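You operate a simulated robot arm through the tools that you are given. There is no shell and no other tool.

Carry out the task below with a simulated two-armed robot. There is one attempt and no reset: what you move stays moved.

TASK
Swap the narrow steel cap for the steel hose and clamp it tight.
Fine: leave the cap on the bench; the rubber ring stays on the port.
Where things are to end (x, y in the base frame): narrow steel cap within 0.06 m of [0.52, 0.01].

The check looks at the end state, three seconds after you hand in, the way a careful person would. Anything else that was tipped, shoved, dropped, spilled or broken makes it a failure. Lids that push on must go on centred and level and be pressed home; caps that screw on are set level and turned clockwise until they are tight.

THE ROBOT
Two 6-joint arms with two-finger grippers on one trunk that stands fixed in place. Base frame: the origin is at the foot of the trunk, x ahead of it, y to its left, z up; the work surface is at about z = 0.82. Units: m, degrees, N and s.
The left shoulder is at [0.03, 0.178, 1.063], the right one opposite. With the tool pointing down near the work surface each hand reaches from about 0.52 to 0.82 m from the base axis, measured 20 degrees to its own side. Payload 2.54 kg a hand.
The TCP of each hand is the grasp point between the finger pads, 0.03 m short of the fingertips. In the tool frame z runs along the fingers and y along their closing line. The gripper opens to 0.116 m. The gripper's body begins 0.095 m behind the TCP.
Orientation is that of the tool frame in the base frame, as a unit quaternion [w, x, y, z]. With the fingers straight down and closing along the base's y, the tool's x points along the base's -x, its y along +y and its z along -z.

THE INTERFACE
- The arms move only by the tool drive_tool. It takes "left_series", "right_series" or both (then of equal length, played together; a hand with none holds still); each is a list of rows, each an object of numbers (a shift or turn left out is 0, a gripper value left out holds the last): "dx", "dy", "dz": the shift along the tool's x, y, z in m; "ax", "ay", "az": the turn, a rotation vector about the tool's x, y, z in degrees; "jaw": the finger opening in m, from 0 to 0.116. In form: [{"dx": .., "dy": .., "dz": .., "ax": .., "ay": .., "az": .., "jaw": ..}, ...]. A call has 1 to 20 rows; each row shifts and turns the commanded pose from where the row before left it, along the tool's axes as they then stand. Each row takes 0.2 s and may step no farther than 0.05 m and 8.6 degrees from the row before; otherwise, or with a gripper value out of range, the whole call is refused. A pose out of reach is approached as far as the arm can. The call stops where the force on the tool passes 40 N (or 10 N more than at its start, if that is more) or the arm is blocked; 0.2 s more then pass. The fingers move at their own pace (about 0.153 m/s each) and stop on an object; they squeeze with about 32 N. The grip force told is the motor's: it shows also when the fingers shut on nothing. Time passes only in rows, and 0.2 s behind the last, so rows that do not move let the fingers close. The reply holds the time, the measured pose of the TCP, the force on the tool along the base axes, the opening and the grip force, in the units named above and with some noise, with the torque about the TCP (base axes, N m) and any sound that the robot's microphone picked up.
- Cameras (640 x 400 px; columns grow to the right, rows downward): "scene" is now at [0.0353, -0.0048, 1.7701]; the picture's right is [-0.08, -1.00, 0.00], its down [-0.87, 0.07, -0.48] and it looks along [0.48, -0.04, -0.88] (base axes); focal length 347 px, centre (320, 200). "left" rides on the left gripper at [0.069, 0.015, -0.122] in its tool frame; the picture's right is [-0.21, 0.98, 0.00], its down [-0.83, -0.18, -0.53] and it looks along [-0.52, -0.11, 0.85] (tool axes); focal length 251 px, centre (320, 200). "right" rides on the right gripper at [0.069, -0.015, -0.122] in its tool frame; the picture's right is [0.21, 0.98, 0.00], its down [-0.83, 0.18, -0.53] and it looks along [-0.52, 0.11, 0.85] (tool axes); focal length 251 px, centre (320, 200). There is no depth. A picture from a camera that has moved, and an enlarged one, comes with that camera's place and axes in the base frame and with its lens.
- snapshot(camera): a new picture of that camera. The clock stands still meanwhile.
- slide_trunk(by): slides the trunk up (or, below 0, down) by that many m; the arms and the scene camera ride with it, the base frame stays. It gives what a move gives, with no picture.
- aim_head(pan, tilt): turns the head with the scene camera to pan (to the left, within 143 degrees either way) and tilt (down, from -29 to 69), counted from straight ahead of the robot. It gives what a move gives.
- zoom(camera, box): a new picture of the part [left, top, right, bottom] of that camera's present view, enlarged. The clock stands still meanwhile.
- close_job(): hands the job in; it is judged then, once.

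Places have to be worked out from the pictures, the camera data and where the tool is seen. Open the grippers and draw the arms clear of the work before you hand the job in, unless the task says otherwise.

The tools are called after "Emit:" as name(argument=value, ...) on one line, values as JSON. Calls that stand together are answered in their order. drive_tool: Moves the arms, as the interface text tells. Its arguments: {"type":"object","properties":{"left_series":{"type":"array","items":{"type":"object","properties":{"dx":{"type":"number"},"dy":{"type":"number"},"dz":{"type":"number"},"ax":{"type":"number"},"ay":{"type":"number"},"az":{"type":"number"},"jaw":{"type":"number"}}}},"right_series":{"type":"array","items":{"type":"object","properties":{"dx":{"type":"number"},"dy":{"type":"number"},"dz":{"type":"number"},"ax":{"type":"number"},"ay":{"type":"number"},"az":{"type":"number"},"jaw":{"type":"number"}}}}},"required":[]} The other tools are called the same way: slide_trunk (by) slides the trunk up or down; aim_head (pan, tilt) turns the head that bears the scene camera; snapshot (camera) takes a picture; zoom (camera, box) takes an enlarged picture of a part of a camera's view; close_job () hands the job in.

At the start:

```text
t: 0.0
left_tool_pos: [0.4454, 0.2475, 1.2441]
left_ee_rot: [0.0, 0.0, 1.0, 0.0]
left_force: [0.0, -1.2, -0.4]
left_ft_torque: [0.03, 0.0, 0.01]
left_finger_gap: 0.1163
left_grip_force: 0.1
right_tool_pos: [0.5316, -0.1076, 1.205]
right_ee_rot: [-0.001, 0.0, 1.0, -0.001]
right_force: [0.7, 0.6, -0.7]
right_ft_torque: [0.0, -0.02, -0.03]
right_finger_gap: 0.1162
right_grip_force: 0.0
trunk travel left (down, up): [-0.275, 0.265]
head pan, tilt: [-4.3, 61.1]
```

scene: 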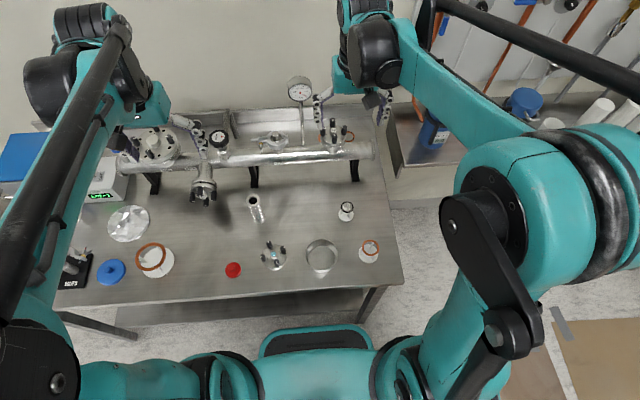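
right: 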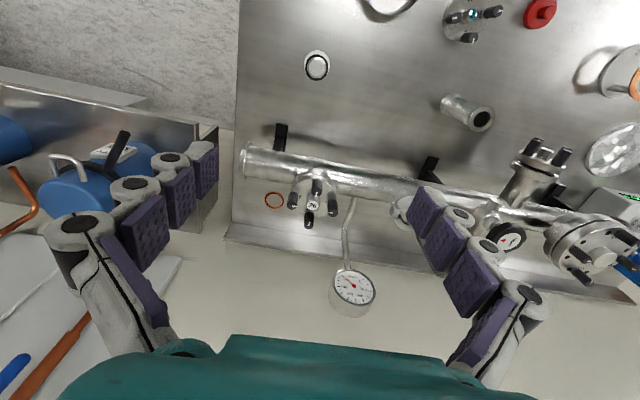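
left: 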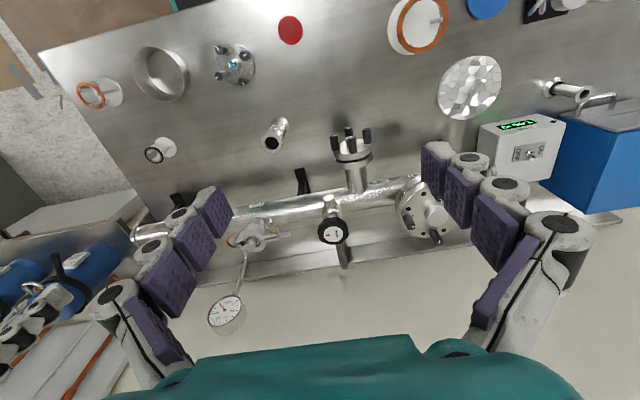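

The pictures show a vacuum manifold with several ports and loose parts on the bench. I'll enlarge several areas to identify the narrow cap, the hose, and the clamp.

Emit:
zoom(camera="scene", box=[100, 70, 260, 170])

Emit:
zoom(camera="scene", box=[240, 70, 400, 170])

Emit:
zoom(camera="scene", box=[220, 180, 400, 292])

Emit:
zoom(camera="scene", box=[50, 180, 230, 292])

Emit:
zoom(camera="right", box=[230, 100, 430, 225])

Emit:
zoom(camera="left", box=[200, 100, 500, 288])

```text
4.00 times, centred on (180, 120) of scene
camera zoom: at [0.0353, -0.0048, 1.7701], right [-0.08, -1.0, 0.0], down [-0.87, 0.07, -0.48], along [0.48, -0.04, -0.88], focal length 1387 px, centre (880, 520)
```

zoom: 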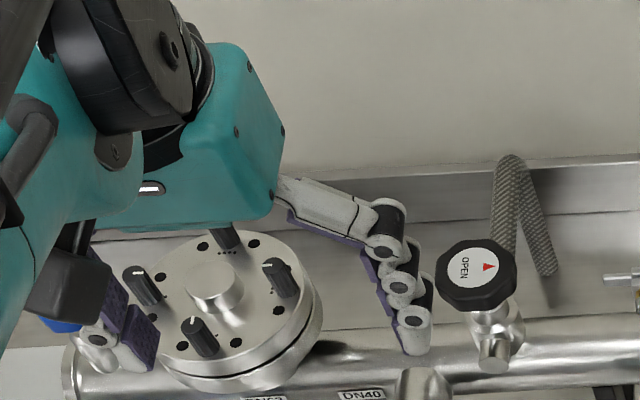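

```text
4.00 times, centred on (320, 120) of scene
camera zoom: at [0.0353, -0.0048, 1.7701], right [-0.08, -1.0, 0.0], down [-0.87, 0.07, -0.48], along [0.48, -0.04, -0.88], focal length 1387 px, centre (320, 520)
```

zoom: 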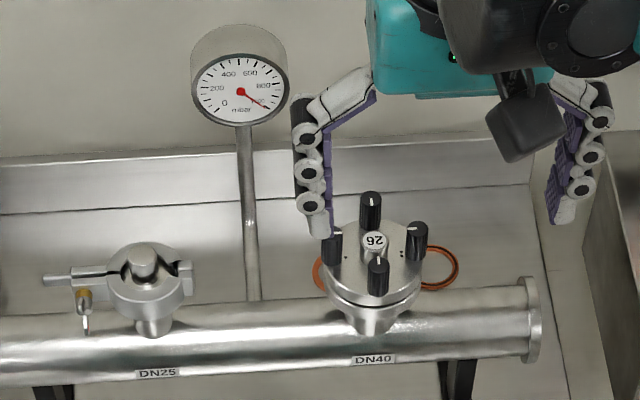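

```text
3.56 times, centred on (310, 236) of scene
camera zoom: at [0.0353, -0.0048, 1.7701], right [-0.08, -1.0, 0.0], down [-0.87, 0.07, -0.48], along [0.48, -0.04, -0.88], focal length 1233 px, centre (356, 72)
```

zoom: 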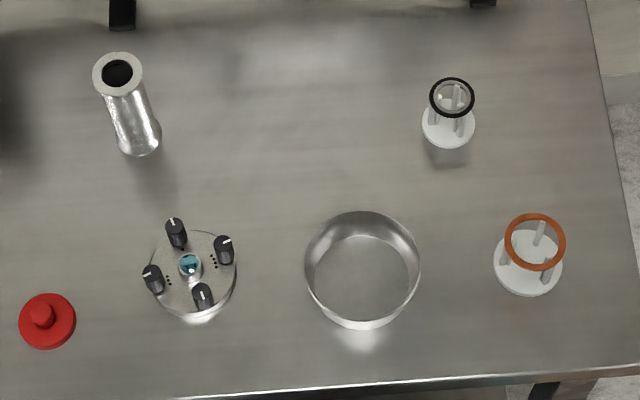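

```text
3.56 times, centred on (140, 236) of scene
camera zoom: at [0.0353, -0.0048, 1.7701], right [-0.08, -1.0, 0.0], down [-0.87, 0.07, -0.48], along [0.48, -0.04, -0.88], focal length 1233 px, centre (960, 72)
```

zoom: 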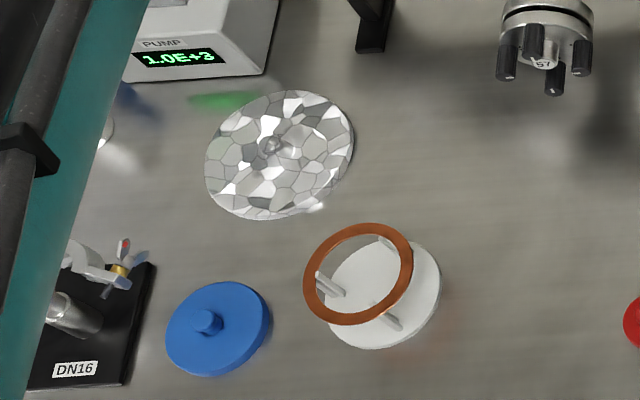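

```text
3.20 times, centred on (330, 162) of right
camera zoom: at [0.4634, -0.1219, 1.3261], right [-0.21, 0.98, 0.0], down [0.83, 0.18, 0.53], along [0.52, 0.11, -0.85], focal length 805 px, centre (288, 320)
```

zoom: 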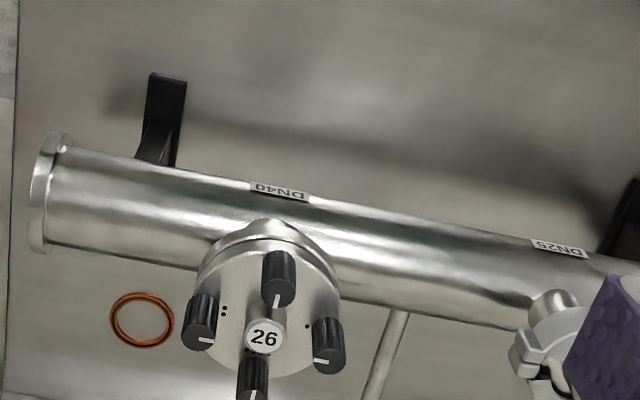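

```text
2.13 times, centred on (350, 194) of left
camera zoom: at [0.3765, 0.2636, 1.366], right [0.21, 0.98, 0.0], down [0.83, -0.18, 0.53], along [0.52, -0.11, -0.85], focal length 535 px, centre (256, 213)
```

zoom: 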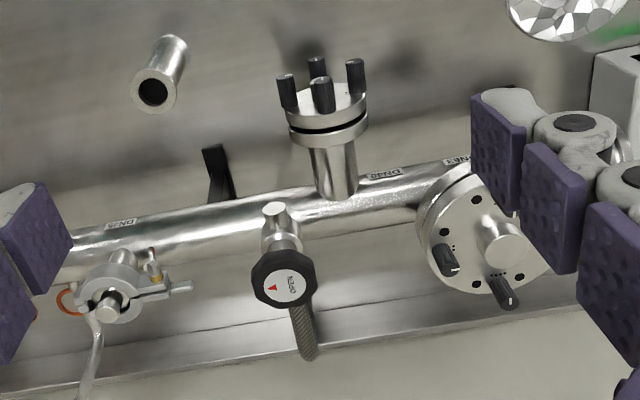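

The clamped DN25 port sits at about (0.662, 0.067, 1.00), and a steel bellows hose stands at about (0.50, 0.14). I'll look at the left side (DN16 stand) and take closer views of the clamp before deciding.

Emit:
zoom(camera="left", box=[430, 0, 640, 131])

Emit:
zoom(camera="left", box=[210, 200, 310, 262])

Emit:
zoom(camera="scene", box=[244, 120, 308, 160])

Emit:
zoom(camera="left", box=[120, 80, 300, 192])

Emit:
zoom(camera="left", box=[300, 110, 400, 172])

Emit:
aim_head(pan=40, tilt=60)

Emit:
snapshot(camera="scene")

```text
3.05 times, centred on (535, 66) of left
camera zoom: at [0.3765, 0.2636, 1.366], right [0.21, 0.98, 0.0], down [0.83, -0.18, 0.53], along [0.52, -0.11, -0.85], focal length 766 px, centre (-335, 610)
```

zoom: 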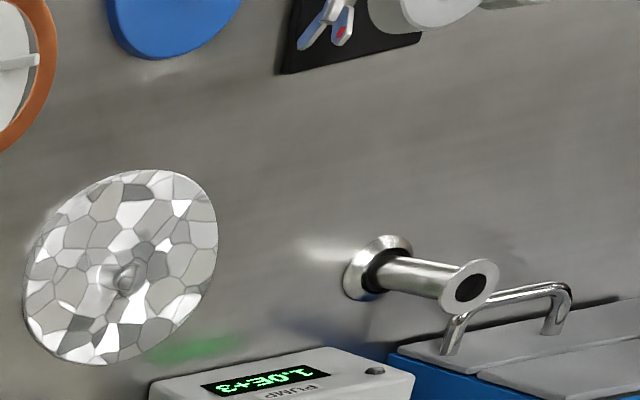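

```text
6.40 times, centred on (260, 231) of left
camera zoom: at [0.3765, 0.2636, 1.366], right [0.21, 0.98, 0.0], down [0.83, -0.18, 0.53], along [0.52, -0.11, -0.85], focal length 1609 px, centre (704, 2)
```

zoom: 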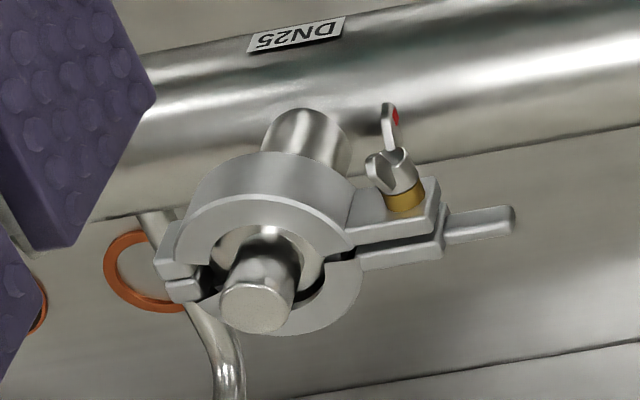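

```text
10.00 times, centred on (276, 140) of scene
camera zoom: at [0.0353, -0.0048, 1.7701], right [-0.08, -1.0, 0.0], down [-0.87, 0.07, -0.48], along [0.48, -0.04, -0.88], focal length 3467 px, centre (760, 800)
```

zoom: 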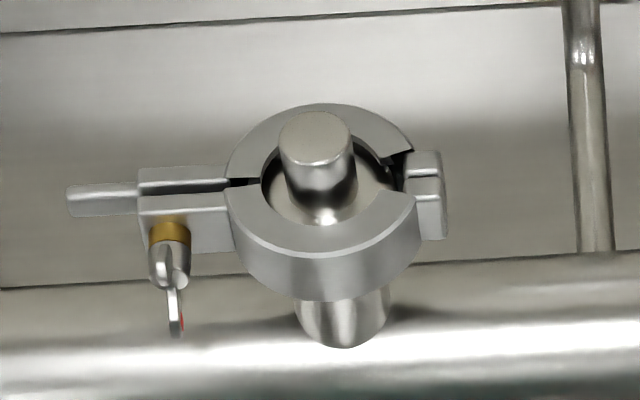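

```text
3.56 times, centred on (210, 136) of left
camera zoom: at [0.3765, 0.2636, 1.366], right [0.21, 0.98, 0.0], down [0.83, -0.18, 0.53], along [0.52, -0.11, -0.85], focal length 894 px, centre (711, 428)
```

zoom: 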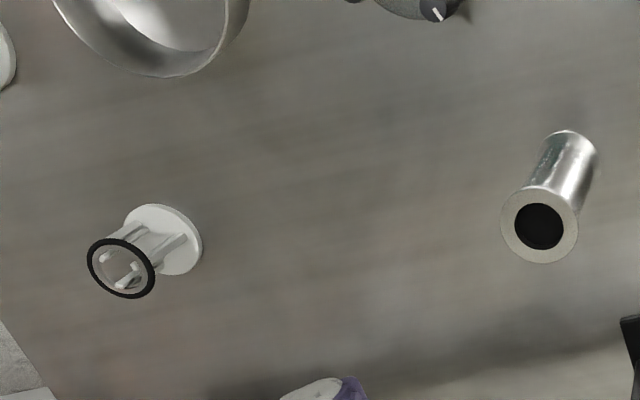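

```text
6.40 times, centred on (350, 141) of left
camera zoom: at [0.3765, 0.2636, 1.366], right [0.21, 0.98, 0.0], down [0.83, -0.18, 0.53], along [0.52, -0.11, -0.85], focal length 1609 px, centre (128, 578)
```

zoom: 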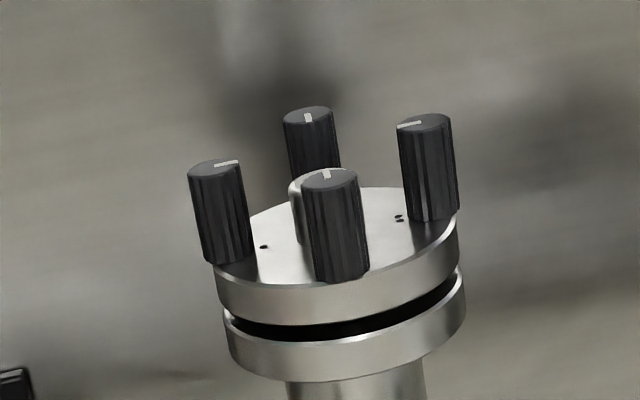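

```text
t: 1.1
left_tool_pos: [0.4467, 0.2479, 1.2443]
left_ee_rot: [0.001, -0.001, 1.0, 0.0]
left_force: [-0.4, -0.4, -0.7]
left_ft_torque: [0.01, -0.03, 0.02]
left_finger_gap: 0.1157
left_grip_force: 0.1
right_tool_pos: [0.5317, -0.1073, 1.2051]
right_ee_rot: [0.0, 0.0, 1.0, 0.001]
right_force: [0.1, -0.1, -0.2]
right_ft_torque: [-0.04, 0.02, -0.01]
right_finger_gap: 0.1161
right_grip_force: 0.0
trunk travel left (down, up): [-0.275, 0.265]
head pan, tilt: [40.0, 60.0]
```

```text
taken
camera scene: at [0.0213, 0.0429, 1.7714], right [0.64, -0.77, 0.0], down [-0.66, -0.56, -0.5], along [0.38, 0.32, -0.87], focal length 347 px, centre (320, 200)
```

scene: 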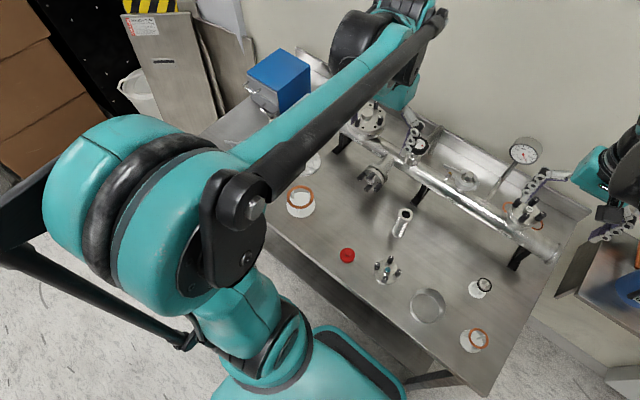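

The far left hides a second tube piece and the DN16 stand. I'll enlarge those from here and from the left hand camera to confirm which object is the hose.

Emit:
zoom(camera="scene", box=[370, 190, 430, 250])

Emit:
zoom(camera="left", box=[250, 100, 310, 160])

Emit:
zoom(camera="left", box=[530, 60, 610, 120])

Emit:
zoom(camera="left", box=[510, 0, 630, 40])

Emit:
aim_head(pan=-4.3, tilt=61.1)

Emit:
zoom(camera="scene", box=[40, 180, 130, 292])

Emit:
zoom(camera="scene", box=[235, 180, 285, 240])

Emit:
zoom(camera="right", box=[430, 80, 500, 140])

```text
6.67 times, centred on (400, 220) of scene
camera zoom: at [0.0213, 0.0429, 1.7714], right [0.64, -0.77, 0.0], down [-0.66, -0.56, -0.5], along [0.38, 0.32, -0.87], focal length 2311 px, centre (-213, 67)
```

zoom: 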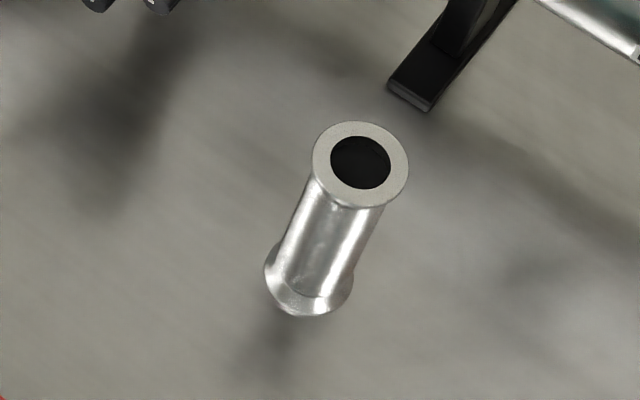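

```text
6.67 times, centred on (280, 130) of left
camera zoom: at [0.3765, 0.2636, 1.366], right [0.21, 0.98, 0.0], down [0.83, -0.18, 0.53], along [0.52, -0.11, -0.85], focal length 1676 px, centre (587, 667)
```

zoom: 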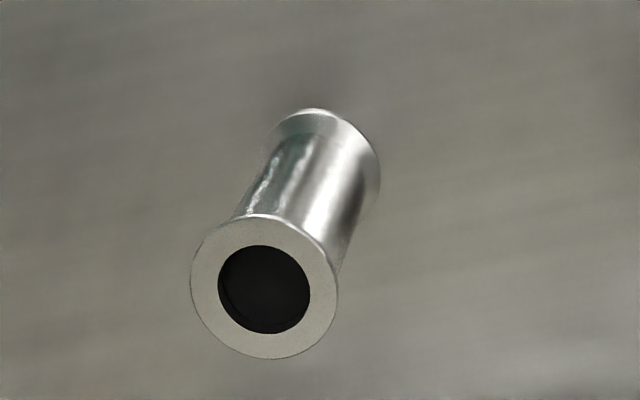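

```text
6.67 times, centred on (570, 90) of left
camera zoom: at [0.3765, 0.2636, 1.366], right [0.21, 0.98, 0.0], down [0.83, -0.18, 0.53], along [0.52, -0.11, -0.85], focal length 1676 px, centre (-1347, 933)
```

zoom: 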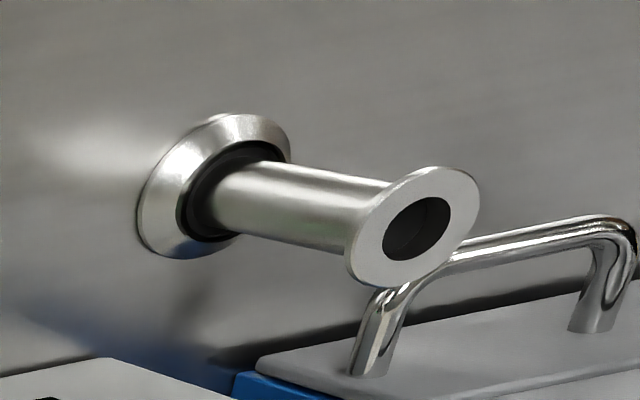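

```text
5.33 times, centred on (570, 20) of left
camera zoom: at [0.3765, 0.2636, 1.366], right [0.21, 0.98, 0.0], down [0.83, -0.18, 0.53], along [0.52, -0.11, -0.85], focal length 1341 px, centre (-1013, 1160)
```

zoom: 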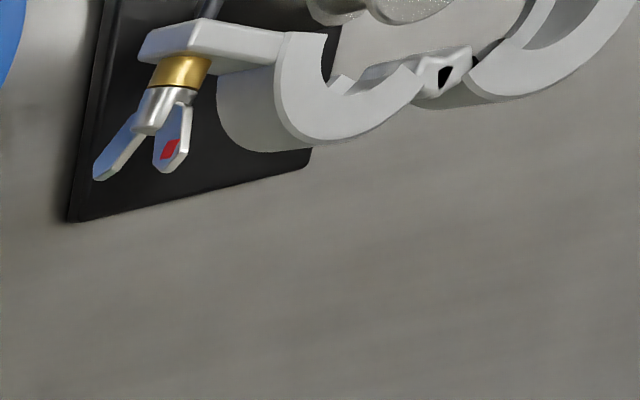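

```text
t: 2.2
left_tool_pos: [0.4454, 0.2469, 1.2431]
left_ee_rot: [0.0, 0.0, 1.0, 0.0]
left_force: [-0.2, -0.2, -0.2]
left_ft_torque: [-0.01, 0.02, 0.03]
left_finger_gap: 0.1158
left_grip_force: 0.1
right_tool_pos: [0.5337, -0.1062, 1.2052]
right_ee_rot: [0.0, 0.001, 1.0, 0.0]
right_force: [0.2, -1.0, -0.5]
right_ft_torque: [-0.01, -0.02, -0.03]
right_finger_gap: 0.1159
right_grip_force: 0.0
trunk travel left (down, up): [-0.275, 0.265]
head pan, tilt: [-4.3, 61.1]
```

```text
3.57 times, centred on (85, 236) of scene
camera zoom: at [0.0354, -0.0047, 1.7701], right [-0.07, -1.0, 0.0], down [-0.87, 0.07, -0.48], along [0.48, -0.04, -0.88], focal length 1238 px, centre (1159, 71)
```

zoom: 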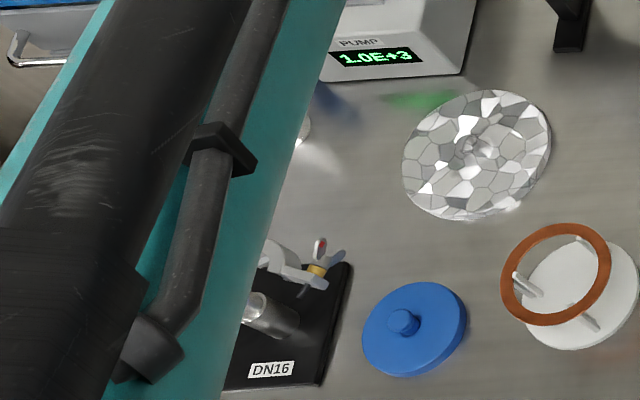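

```text
6.67 times, centred on (260, 210) of scene
camera zoom: at [0.0354, -0.0047, 1.7701], right [-0.07, -1.0, 0.0], down [-0.87, 0.07, -0.48], along [0.48, -0.04, -0.88], focal length 2311 px, centre (720, 133)
```

zoom: 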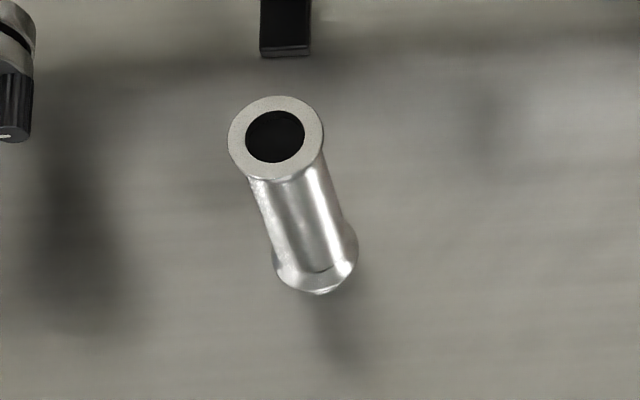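

```text
6.67 times, centred on (465, 110) of right
camera zoom: at [0.4634, -0.1219, 1.3261], right [-0.21, 0.98, 0.0], down [0.83, 0.18, 0.53], along [0.52, 0.11, -0.85], focal length 1676 px, centre (-647, 800)
```

zoom: 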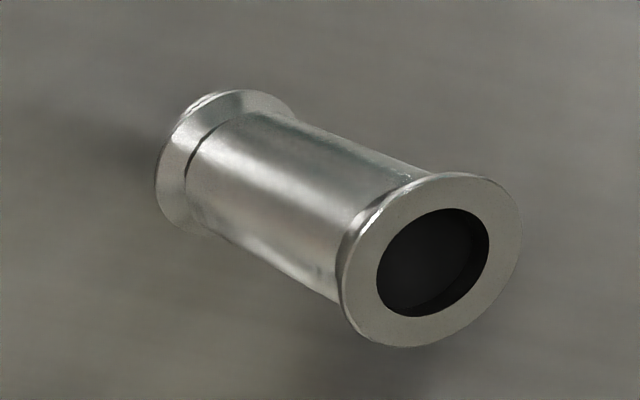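

The piece at (0.50, 0.14) has two equal flanges of about 40 mm, which matches DN25; the far-left one is a reducer-like piece. I'll shift the left hand out to the left at its present height to view the DN16 stand and clear the scene view.

Emit:
drive_tool(left_series=[{"dx": 0.0214, "dy": 0.0357}, {"dx": 0.0214, "dy": 0.0357}, {"dx": 0.0214, "dy": 0.0357}, {"dx": 0.0214, "dy": 0.0357}, {"dx": 0.0214, "dy": 0.0357}, {"dx": 0.0214, "dy": 0.0357}, {"dx": 0.0214, "dy": 0.0357}])

Emit:
snapshot(camera="left")

Emit:
snapshot(camera="scene")

```text
t: 3.8
left_tool_pos: [0.298, 0.4983, 1.2456]
left_ee_rot: [0.0, -0.001, 1.0, 0.001]
left_force: [0.2, -1.0, -0.3]
left_ft_torque: [-0.01, -0.03, 0.04]
left_finger_gap: 0.1155
left_grip_force: 0.1
right_tool_pos: [0.5318, -0.1061, 1.2047]
right_ee_rot: [0.0, 0.0, 1.0, 0.0]
right_force: [-0.5, 0.7, -0.2]
right_ft_torque: [0.01, -0.03, 0.01]
right_finger_gap: 0.1159
right_grip_force: 0.0
trunk travel left (down, up): [-0.275, 0.265]
head pan, tilt: [-4.3, 61.1]
```

```text
taken
camera left: at [0.2274, 0.5133, 1.3671], right [0.22, 0.98, 0.0], down [0.83, -0.18, 0.53], along [0.52, -0.12, -0.85], focal length 251 px, centre (320, 200)
```

left: 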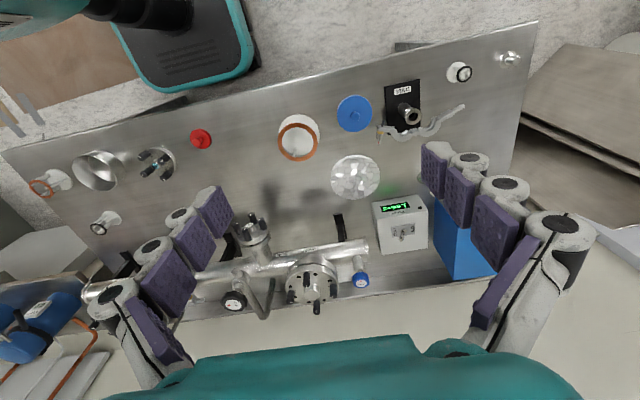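

```text
taken
camera scene: at [0.0349, -0.0034, 1.7701], right [-0.07, -1.0, 0.0], down [-0.87, 0.07, -0.48], along [0.48, -0.04, -0.88], focal length 347 px, centre (320, 200)
```

scene: 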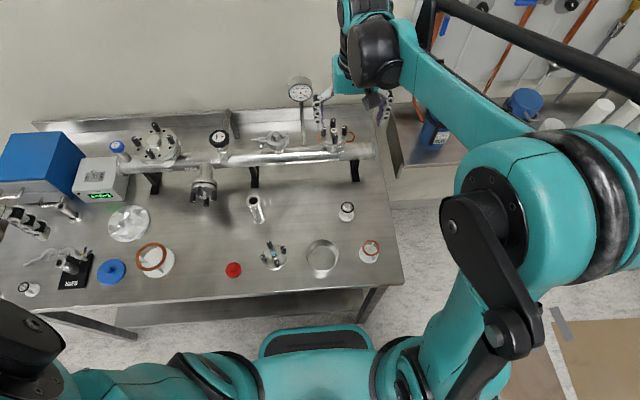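

Emit:
zoom(camera="left", box=[360, 60, 540, 172])

Emit:
zoom(camera="scene", box=[0, 190, 140, 310])

Emit:
zoom(camera="left", box=[180, 190, 380, 315])

```text
3.56 times, centred on (450, 116) of left
camera zoom: at [0.2274, 0.5133, 1.3671], right [0.22, 0.98, 0.0], down [0.83, -0.18, 0.53], along [0.52, -0.12, -0.85], focal length 894 px, centre (-142, 499)
```

zoom: 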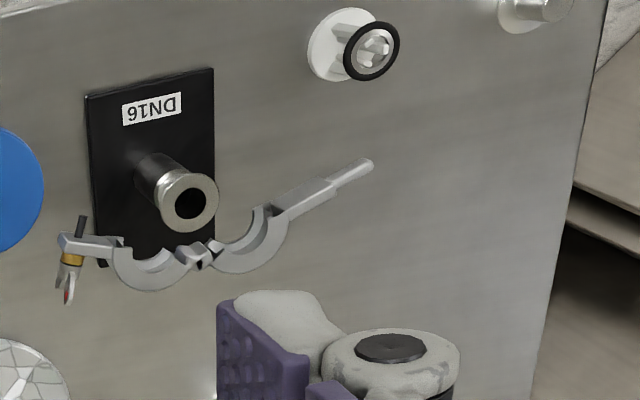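

```text
3.33 times, centred on (70, 250) of scene
camera zoom: at [0.0349, -0.0034, 1.7701], right [-0.07, -1.0, 0.0], down [-0.87, 0.07, -0.48], along [0.48, -0.04, -0.88], focal length 1156 px, centre (1153, 33)
```

zoom: 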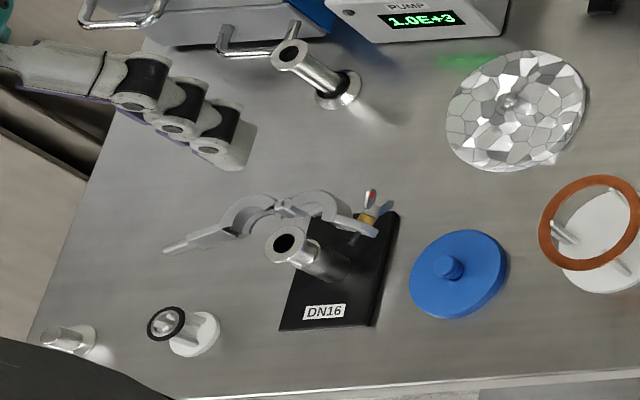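

```text
3.20 times, centred on (280, 252) of left
camera zoom: at [0.2274, 0.5133, 1.3671], right [0.22, 0.98, 0.0], down [0.83, -0.18, 0.53], along [0.52, -0.12, -0.85], focal length 805 px, centre (448, 32)
```

zoom: 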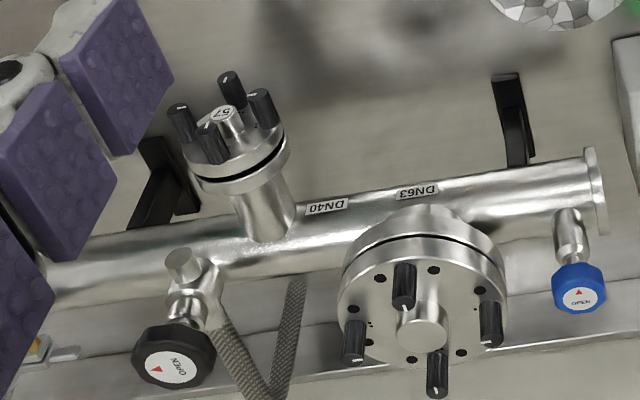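

The DN16 stand is a separate set (cap off, clamp hanging open), so the job is the DN25 port with the 40 mm hose. I'll move the right arm clear to the right and bring the left hand's camera above and in front of the DN25 clamp for a close look.

Emit:
drive_tool(left_series=[{"dx": -0.0252, "dy": -0.0378, "dz": 0.0085}, {"dx": -0.0252, "dy": -0.0378, "dz": 0.0085}, {"dx": -0.0252, "dy": -0.0378, "dz": 0.0085}, {"dx": -0.0252, "dy": -0.0378, "dz": 0.0085}, {"dx": -0.0252, "dy": -0.0378, "dz": 0.0085}, {"dx": -0.0252, "dy": -0.0378, "dz": 0.0085}, {"dx": -0.0252, "dy": -0.0378, "dz": 0.0085}, {"dx": -0.0252, "dy": -0.0378, "dz": 0.0085}, {"dx": -0.0252, "dy": -0.0378, "dz": 0.0085}, {"dx": -0.0252, "dy": -0.0378, "dz": 0.0085}], right_series=[{"dy": -0.03}, {"dy": -0.03}, {"dy": -0.03}, {"dy": -0.03}, {"dy": -0.03}, {"dy": -0.03}, {}, {}, {}, {}])

Emit:
snapshot(camera="left")

Emit:
snapshot(camera="scene")

```text
t: 6.0
left_tool_pos: [0.5504, 0.1196, 1.1587]
left_ee_rot: [-0.001, 0.0, 1.0, 0.001]
left_force: [1.0, -0.4, -0.3]
left_ft_torque: [-0.01, 0.01, -0.01]
left_finger_gap: 0.1159
left_grip_force: 0.0
right_tool_pos: [0.5327, -0.2873, 1.2023]
right_ee_rot: [-0.001, 0.0, 1.0, 0.0]
right_force: [-0.1, -0.6, -1.2]
right_ft_torque: [0.03, -0.01, 0.03]
right_finger_gap: 0.116
right_grip_force: 0.1
trunk travel left (down, up): [-0.275, 0.265]
head pan, tilt: [-4.3, 61.1]
```

```text
taken
camera left: at [0.4806, 0.1356, 1.2806], right [0.21, 0.98, 0.0], down [0.83, -0.18, 0.53], along [0.52, -0.11, -0.85], focal length 251 px, centre (320, 200)
```

left: 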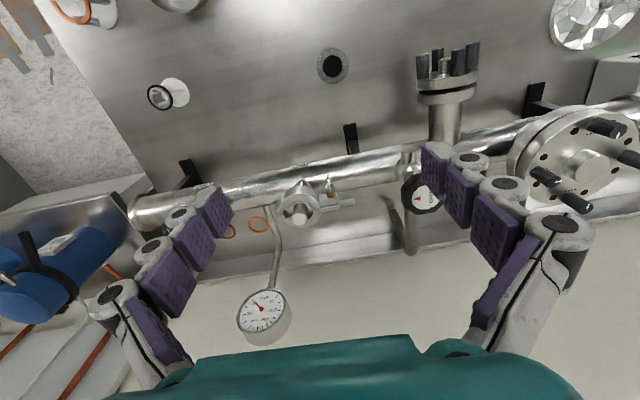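

```text
taken
camera scene: at [0.0371, -0.0063, 1.7701], right [-0.07, -1.0, 0.0], down [-0.87, 0.07, -0.48], along [0.48, -0.04, -0.88], focal length 347 px, centre (320, 200)
```

scene: 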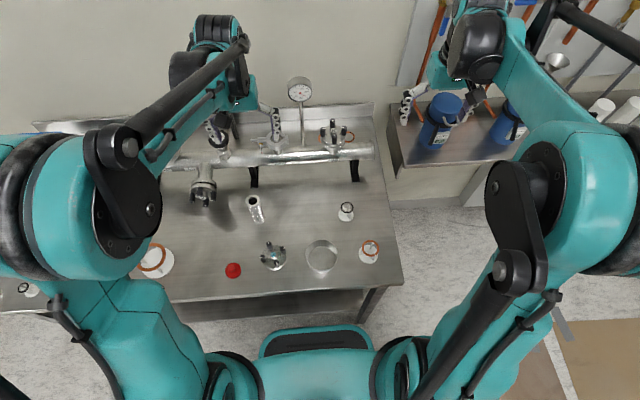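

Emit:
zoom(camera="left", box=[250, 160, 370, 240])

Emit:
zoom(camera="left", box=[300, 30, 380, 100])

```text
5.00 times, centred on (310, 200) of left
camera zoom: at [0.4806, 0.1356, 1.2806], right [0.21, 0.98, 0.0], down [0.83, -0.18, 0.53], along [0.52, -0.11, -0.85], focal length 1257 px, centre (370, 200)
```

zoom: 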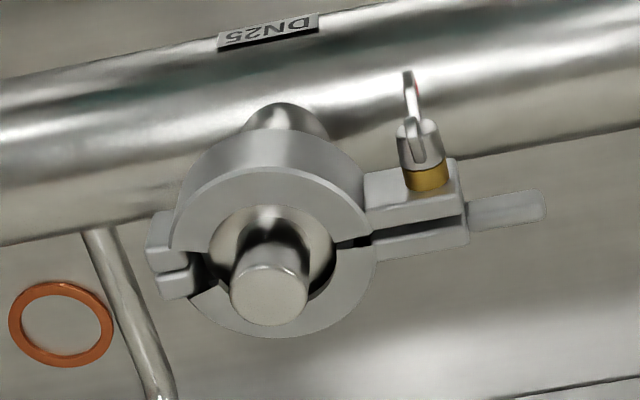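

```text
5.71 times, centred on (340, 65) of left
camera zoom: at [0.4806, 0.1356, 1.2806], right [0.21, 0.98, 0.0], down [0.83, -0.18, 0.53], along [0.52, -0.11, -0.85], focal length 1437 px, centre (206, 971)
```

zoom: 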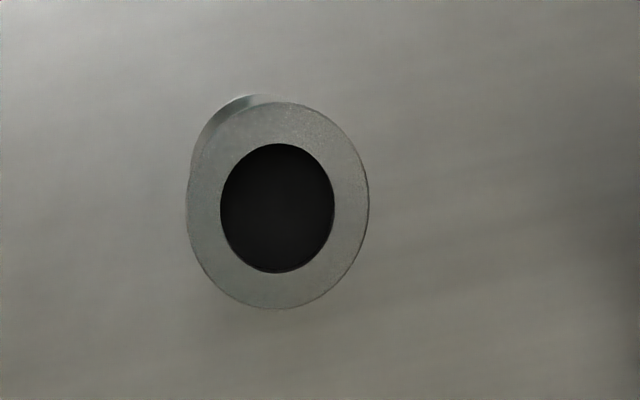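

From two views: cap stem top ≈ (0.663, 0.071, 1.022), wing nut ≈ (0.645, 0.115, 0.998) with a horizontal axis along x, hose top ≈ (0.507, 0.145, 0.934). The hose stands where the left hand must work on the nut, so I'll back the left hand off and bring the right hand above the hose to move it aside.

Emit:
drive_tool(left_series=[{"dx": 0.02, "dy": 0.03, "dz": -0.004}, {"dx": 0.02, "dy": 0.03, "dz": -0.004}, {"dx": 0.02, "dy": 0.03, "dz": -0.004}, {"dx": 0.02, "dy": 0.03, "dz": -0.004}, {"dx": 0.02, "dy": 0.03, "dz": -0.004}, {"dx": 0.02, "dy": 0.03, "dz": -0.004}, {"dx": 0.02, "dy": 0.03, "dz": -0.004}, {"dx": 0.02, "dy": 0.03, "dz": -0.004}, {"dx": 0.02, "dy": 0.03, "dz": -0.004}, {"dx": 0.02, "dy": 0.03, "dz": -0.004}, {}], right_series=[{"dx": 0.0026, "dy": 0.0432, "dz": 0.0102}, {"dx": 0.0026, "dy": 0.0432, "dz": 0.0102}, {"dx": 0.0026, "dy": 0.0432, "dz": 0.0102}, {"dx": 0.0026, "dy": 0.0432, "dz": 0.0102}, {"dx": 0.0026, "dy": 0.0432, "dz": 0.0102}, {"dx": 0.0026, "dy": 0.0432, "dz": 0.0102}, {"dx": 0.0026, "dy": 0.0432, "dz": 0.0102}, {"dx": 0.0026, "dy": 0.0432, "dz": 0.0102}, {"dx": 0.0026, "dy": 0.0432, "dz": 0.0102}, {"dx": 0.0026, "dy": 0.0432, "dz": 0.0102}, {}])

Emit:
snapshot(camera="right")

Emit:
snapshot(camera="scene")

```text
t: 8.4
left_tool_pos: [0.347, 0.4202, 1.196]
left_ee_rot: [0.0, 0.0, 1.0, 0.001]
left_force: [1.3, -0.4, 0.9]
left_ft_torque: [0.02, 0.0, -0.01]
left_finger_gap: 0.1157
left_grip_force: 0.1
right_tool_pos: [0.5065, 0.1435, 1.1031]
right_ee_rot: [0.0, 0.001, 1.0, 0.001]
right_force: [-0.5, -0.3, 0.5]
right_ft_torque: [0.01, -0.01, 0.04]
right_finger_gap: 0.1159
right_grip_force: 0.1
trunk travel left (down, up): [-0.275, 0.265]
head pan, tilt: [-4.3, 61.1]
```

```text
taken
camera right: at [0.4371, 0.1284, 1.2241], right [-0.21, 0.98, 0.0], down [0.83, 0.18, 0.53], along [0.52, 0.12, -0.85], focal length 251 px, centre (320, 200)
```

right: 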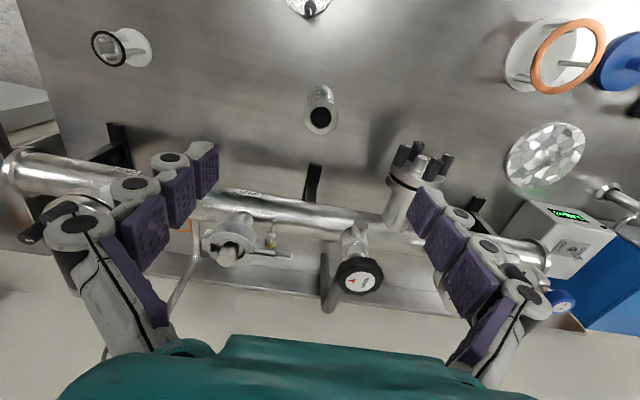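

```text
taken
camera scene: at [0.0356, -0.0066, 1.7701], right [-0.08, -1.0, 0.0], down [-0.87, 0.07, -0.48], along [0.48, -0.04, -0.88], focal length 347 px, centre (320, 200)
```

scene: 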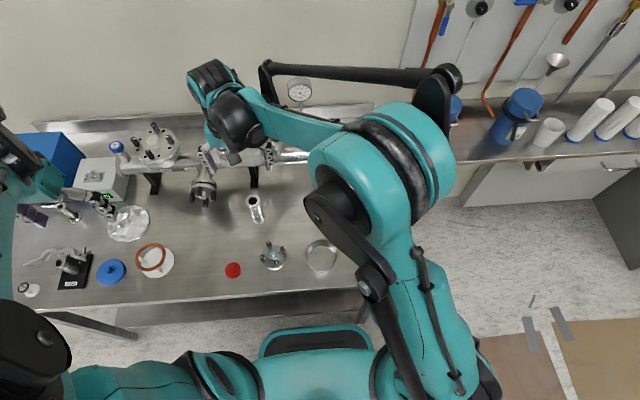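

The right camera puts the hose top at (0.506, 0.1435), straight under the right TCP. I'll descend to z≈0.925 and close on the top flange.

Emit:
drive_tool(right_series=[{"dz": 0.0445}, {"dz": 0.0445}, {"dz": 0.0445}, {"dz": 0.0445}, {}, {"jaw": 0.07}, {"jaw": 0.05}, {}])

Emit:
zoom(camera="right", box=[180, 60, 460, 260])

```text
t: 10.2
left_tool_pos: [0.3484, 0.4216, 1.1973]
left_ee_rot: [0.001, 0.0, 1.0, 0.0]
left_force: [0.0, -0.4, 0.1]
left_ft_torque: [0.01, 0.01, 0.02]
left_finger_gap: 0.1162
left_grip_force: 0.0
right_tool_pos: [0.506, 0.1428, 0.9264]
right_ee_rot: [0.0, 0.0, 1.0, 0.0]
right_force: [-0.4, -0.3, 0.0]
right_ft_torque: [0.0, 0.0, 0.01]
right_finger_gap: 0.0501
right_grip_force: 0.1
trunk travel left (down, up): [-0.275, 0.265]
head pan, tilt: [-4.3, 61.1]
```

```text
2.00 times, centred on (320, 160) of right
camera zoom: at [0.4366, 0.1285, 1.0472], right [-0.21, 0.98, 0.0], down [0.83, 0.18, 0.53], along [0.52, 0.11, -0.85], focal length 503 px, centre (320, 280)
```

zoom: 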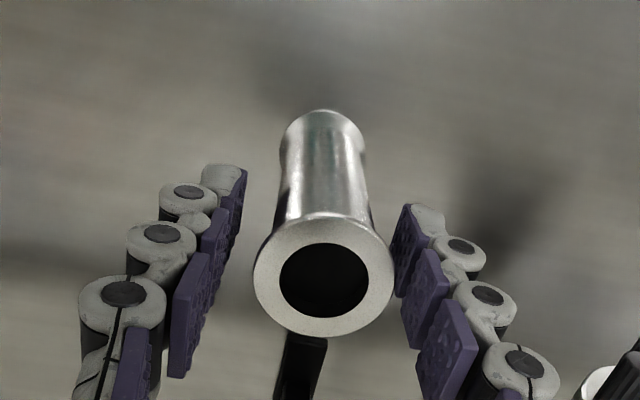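

The flange is a little nearer the +y finger, so I'll shift 4 mm in +y and close fully, then check the grip.

Emit:
drive_tool(right_series=[{"dy": 0.004}, {"jaw": 0.03}, {"jaw": 0.02}, {"jaw": 0.02}])

Emit:
zoom(camera="right", box=[180, 60, 460, 260])

```text
t: 11.2
left_tool_pos: [0.3473, 0.4223, 1.1958]
left_ee_rot: [0.0, 0.0, 1.0, 0.001]
left_force: [0.4, 0.1, 0.3]
left_ft_torque: [0.0, 0.01, 0.0]
left_finger_gap: 0.1161
left_grip_force: 0.0
right_tool_pos: [0.5062, 0.1471, 0.9259]
right_ee_rot: [0.0, 0.0, 1.0, 0.0]
right_force: [0.2, -0.1, 2.7]
right_ft_torque: [0.05, 0.03, 0.03]
right_finger_gap: 0.0378
right_grip_force: 32.5
trunk travel left (down, up): [-0.275, 0.265]
head pan, tilt: [-4.3, 61.1]
```

```text
2.00 times, centred on (320, 160) of right
camera zoom: at [0.4366, 0.1329, 1.047], right [-0.21, 0.98, 0.0], down [0.83, 0.18, 0.53], along [0.52, 0.11, -0.85], focal length 503 px, centre (320, 280)
```

zoom: 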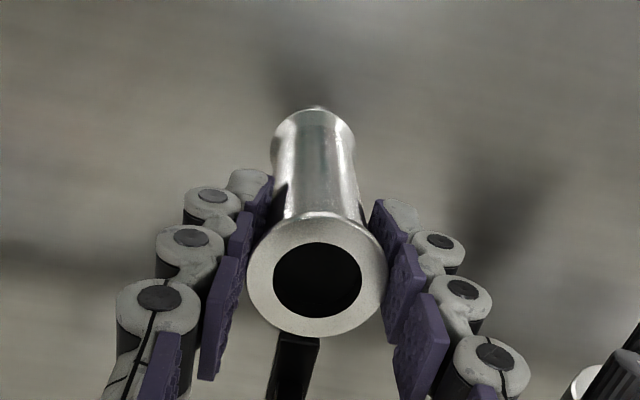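

The hose is gripped (gap 37.8 mm, 32 N). I'll lift it, carry it to the right side in the air, and keep holding it there while the left hand works.

Emit:
drive_tool(right_series=[{"dz": -0.02}, {"dz": -0.04}, {"dz": -0.045}, {"dz": -0.045}, {"dy": -0.03}, {"dy": -0.04}, {"dy": -0.045}, {"dy": -0.045}, {"dy": -0.045}, {"dy": -0.045}, {"dy": -0.045}, {"dy": -0.045}, {"dy": -0.03}, {}])

Emit:
snapshot(camera="right")

Emit:
snapshot(camera="scene")

```text
t: 14.2
left_tool_pos: [0.3483, 0.4216, 1.1947]
left_ee_rot: [0.0, 0.0, 1.0, -0.001]
left_force: [-1.0, 0.7, -0.3]
left_ft_torque: [-0.02, -0.02, 0.01]
left_finger_gap: 0.116
left_grip_force: 0.0
right_tool_pos: [0.5077, -0.2208, 1.0761]
right_ee_rot: [-0.001, 0.001, 1.0, 0.0]
right_force: [0.4, -0.3, -1.6]
right_ft_torque: [0.0, -0.03, 0.01]
right_finger_gap: 0.0378
right_grip_force: 31.7
trunk travel left (down, up): [-0.275, 0.265]
head pan, tilt: [-4.3, 61.1]
```

```text
taken
camera right: at [0.4382, -0.2348, 1.197], right [-0.21, 0.98, 0.0], down [0.83, 0.18, 0.53], along [0.52, 0.11, -0.85], focal length 251 px, centre (320, 200)
```

right: 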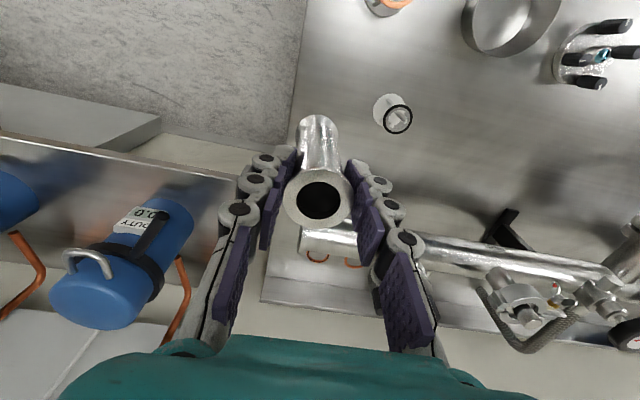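

```text
taken
camera scene: at [0.0356, -0.0042, 1.7701], right [-0.07, -1.0, 0.0], down [-0.87, 0.07, -0.48], along [0.48, -0.04, -0.88], focal length 347 px, centre (320, 200)
```

scene: 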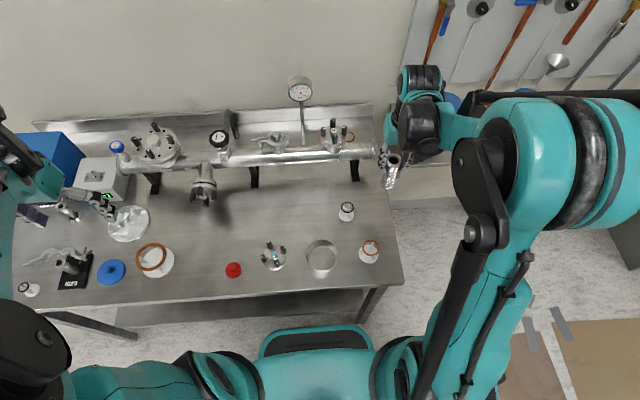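

The hose hangs securely in the right hand. Now I'll bring the left hand in front of the nut at a safe distance and pitch it forward so the fingers point along +x.

Emit:
drive_tool(left_series=[{"dx": -0.0125, "dy": -0.0383, "dz": 0.0094}, {"dx": -0.0125, "dy": -0.0383, "dz": 0.0094}, {"dx": -0.0125, "dy": -0.0383, "dz": 0.0094}, {"dx": -0.0125, "dy": -0.0383, "dz": 0.0094}, {"dx": -0.0125, "dy": -0.0383, "dz": 0.0094}, {"dx": -0.0125, "dy": -0.0383, "dz": 0.0094}, {"dx": -0.0125, "dy": -0.0383, "dz": 0.0094}, {"dx": -0.0125, "dy": -0.0383, "dz": 0.0094}, {"ay": -8.18}, {"ay": -8.18}, {"ay": -8.18}, {"ay": -8.18}, {"ay": -8.18}, {}])

Emit:
snapshot(camera="scene")

```text
t: 17.2
left_tool_pos: [0.4486, 0.1122, 1.1229]
left_ee_rot: [0.35, 0.0, 0.937, 0.0]
left_force: [-0.3, -0.5, 0.3]
left_ft_torque: [-0.02, 0.03, 0.02]
left_finger_gap: 0.1159
left_grip_force: 0.2
right_tool_pos: [0.5076, -0.2213, 1.0754]
right_ee_rot: [0.0, 0.0, 1.0, 0.0]
right_force: [0.8, -0.2, -3.1]
right_ft_torque: [0.04, 0.02, -0.04]
right_finger_gap: 0.0379
right_grip_force: 32.5
trunk travel left (down, up): [-0.275, 0.265]
head pan, tilt: [-4.3, 61.1]
```

```text
taken
camera scene: at [0.0356, -0.0049, 1.7701], right [-0.07, -1.0, 0.0], down [-0.87, 0.07, -0.48], along [0.48, -0.04, -0.88], focal length 347 px, centre (320, 200)
```

scene: 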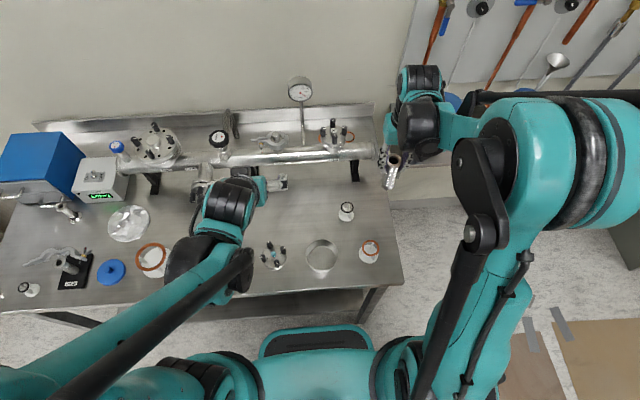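

The pitch is going the right way (41° so far). I'll complete the remaining 49°.

Emit:
drive_tool(left_series=[{"ay": -8.18}, {"ay": -8.18}, {"ay": -8.18}, {"ay": -8.18}, {"ay": -8.18}, {"ay": -8.18}, {}, {}])

Emit:
snapshot(camera="left")

Emit:
snapshot(camera="scene")

```text
t: 19.0
left_tool_pos: [0.4581, 0.1096, 1.2606]
left_ee_rot: [0.706, 0.0, 0.708, 0.0]
left_force: [-0.3, -0.5, -0.4]
left_ft_torque: [0.02, 0.02, -0.01]
left_finger_gap: 0.1158
left_grip_force: 0.0
left hand out of reach, approached as far as the arm can: row 3, 4, 5, 6
right_tool_pos: [0.507, -0.2209, 1.075]
right_ee_rot: [-0.001, 0.0, 1.0, -0.001]
right_force: [-0.1, -0.2, -2.1]
right_ft_torque: [-0.01, 0.03, -0.02]
right_finger_gap: 0.0376
right_grip_force: 32.4
trunk travel left (down, up): [-0.275, 0.265]
head pan, tilt: [-4.3, 61.1]
```

```text
taken
camera left: at [0.3355, 0.1255, 1.1929], right [0.0, 0.98, 0.21], down [-0.53, -0.18, 0.83], along [0.85, -0.11, 0.52], focal length 251 px, centre (320, 200)
```

left: 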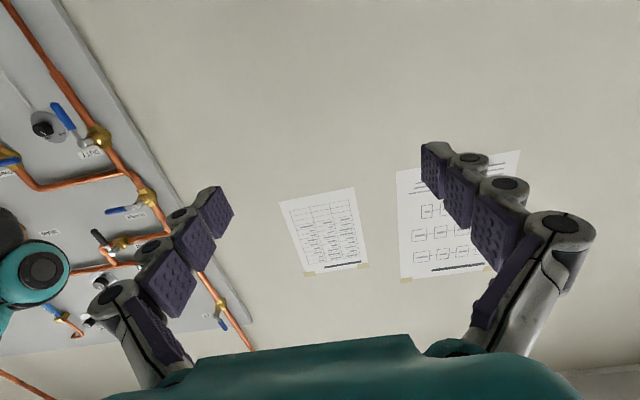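

```text
taken
camera scene: at [0.0354, -0.0049, 1.7701], right [-0.07, -1.0, 0.0], down [-0.87, 0.07, -0.48], along [0.48, -0.04, -0.88], focal length 347 px, centre (320, 200)
```

scene: 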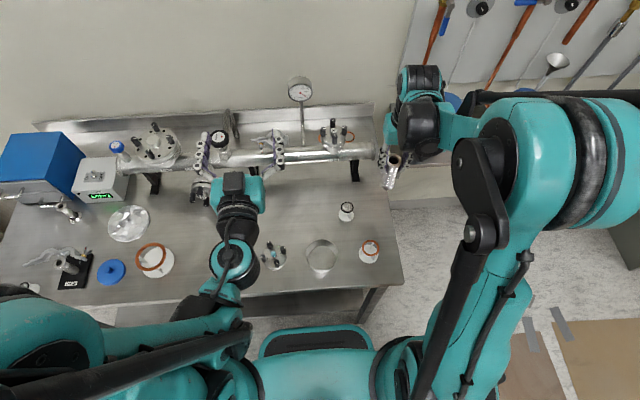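

The hand is level but that spot was too close to the trunk for the arm. I'll move forward along the fingers (to x≈0.55), narrowing the jaw to 50 mm, and see where it settles.

Emit:
drive_tool(left_series=[{"dz": 0.033, "jaw": 0.05}, {"dz": 0.033}, {"dz": 0.033}, {}, {}])

Emit:
snapshot(camera="left")

```text
t: 20.2
left_tool_pos: [0.5592, 0.109, 1.2615]
left_ee_rot: [0.707, 0.0, 0.707, 0.0]
left_force: [0.5, -0.3, 0.3]
left_ft_torque: [-0.03, -0.01, -0.01]
left_finger_gap: 0.05
left_grip_force: 0.1
right_tool_pos: [0.508, -0.2206, 1.0755]
right_ee_rot: [0.001, 0.0, 1.0, 0.001]
right_force: [-0.6, 0.4, -2.8]
right_ft_torque: [0.01, 0.02, -0.02]
right_finger_gap: 0.0377
right_grip_force: 32.1
trunk travel left (down, up): [-0.275, 0.265]
head pan, tilt: [-4.3, 61.1]
```

```text
taken
camera left: at [0.436, 0.1256, 1.1923], right [0.0, 0.98, 0.21], down [-0.53, -0.18, 0.83], along [0.85, -0.11, 0.52], focal length 251 px, centre (320, 200)
```

left: 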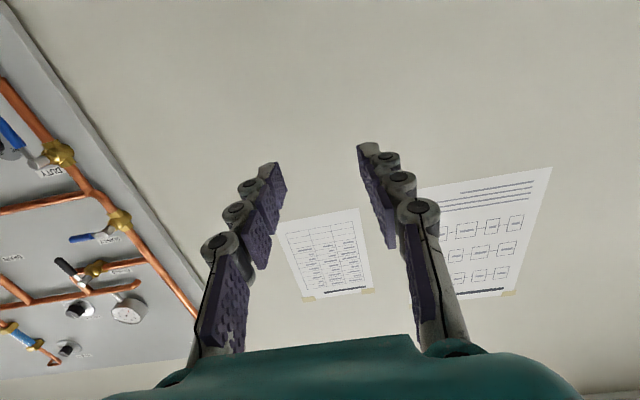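

It accepted the forward move. Now I'll lower to nut height (z≈0.998), staying at x≈0.56 so the fingertips stop short of the nut.

Emit:
drive_tool(left_series=[{"dx": 0.044}, {"dx": 0.044}, {"dx": 0.044}, {"dx": 0.044}, {"dx": 0.044}, {"dx": 0.044}, {}, {}])

Emit:
snapshot(camera="left")

Emit:
snapshot(camera="scene")

```text
t: 22.0
left_tool_pos: [0.6582, 0.0869, 1.1875]
left_ee_rot: [0.706, 0.0, 0.709, 0.0]
left_force: [-0.3, 0.3, -0.4]
left_ft_torque: [0.01, 0.0, 0.01]
left_finger_gap: 0.0502
left_grip_force: 0.1
left hand out of reach, approached as far as the arm can: row 1, 2, 3, 4, 5, 6
right_tool_pos: [0.5081, -0.2211, 1.0758]
right_ee_rot: [0.0, 0.0, 1.0, 0.0]
right_force: [-0.5, 0.3, -2.0]
right_ft_torque: [0.01, 0.04, 0.01]
right_finger_gap: 0.0375
right_grip_force: 31.7
trunk travel left (down, up): [-0.275, 0.265]
head pan, tilt: [-4.3, 61.1]
```

```text
taken
camera left: at [0.5344, 0.1034, 1.119], right [0.0, 0.98, 0.21], down [-0.53, -0.18, 0.83], along [0.85, -0.11, 0.52], focal length 251 px, centre (320, 200)
```

left: 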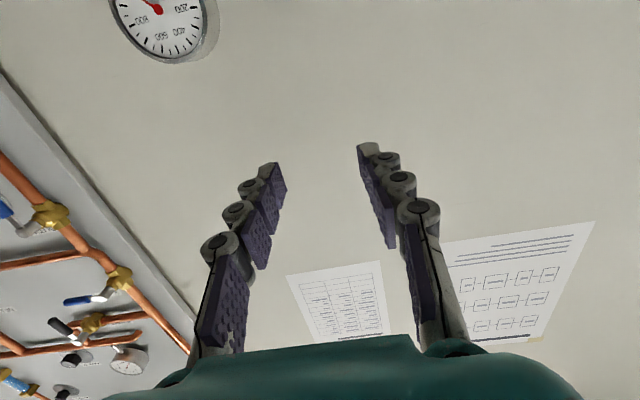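

```text
taken
camera scene: at [0.0363, -0.0051, 1.7701], right [-0.07, -1.0, 0.0], down [-0.87, 0.07, -0.48], along [0.48, -0.04, -0.88], focal length 347 px, centre (320, 200)
```

scene: 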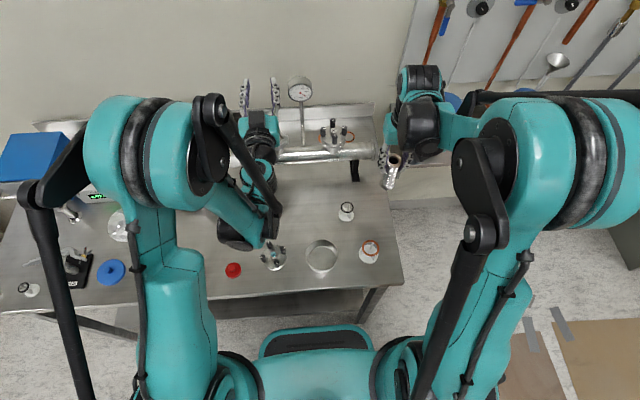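

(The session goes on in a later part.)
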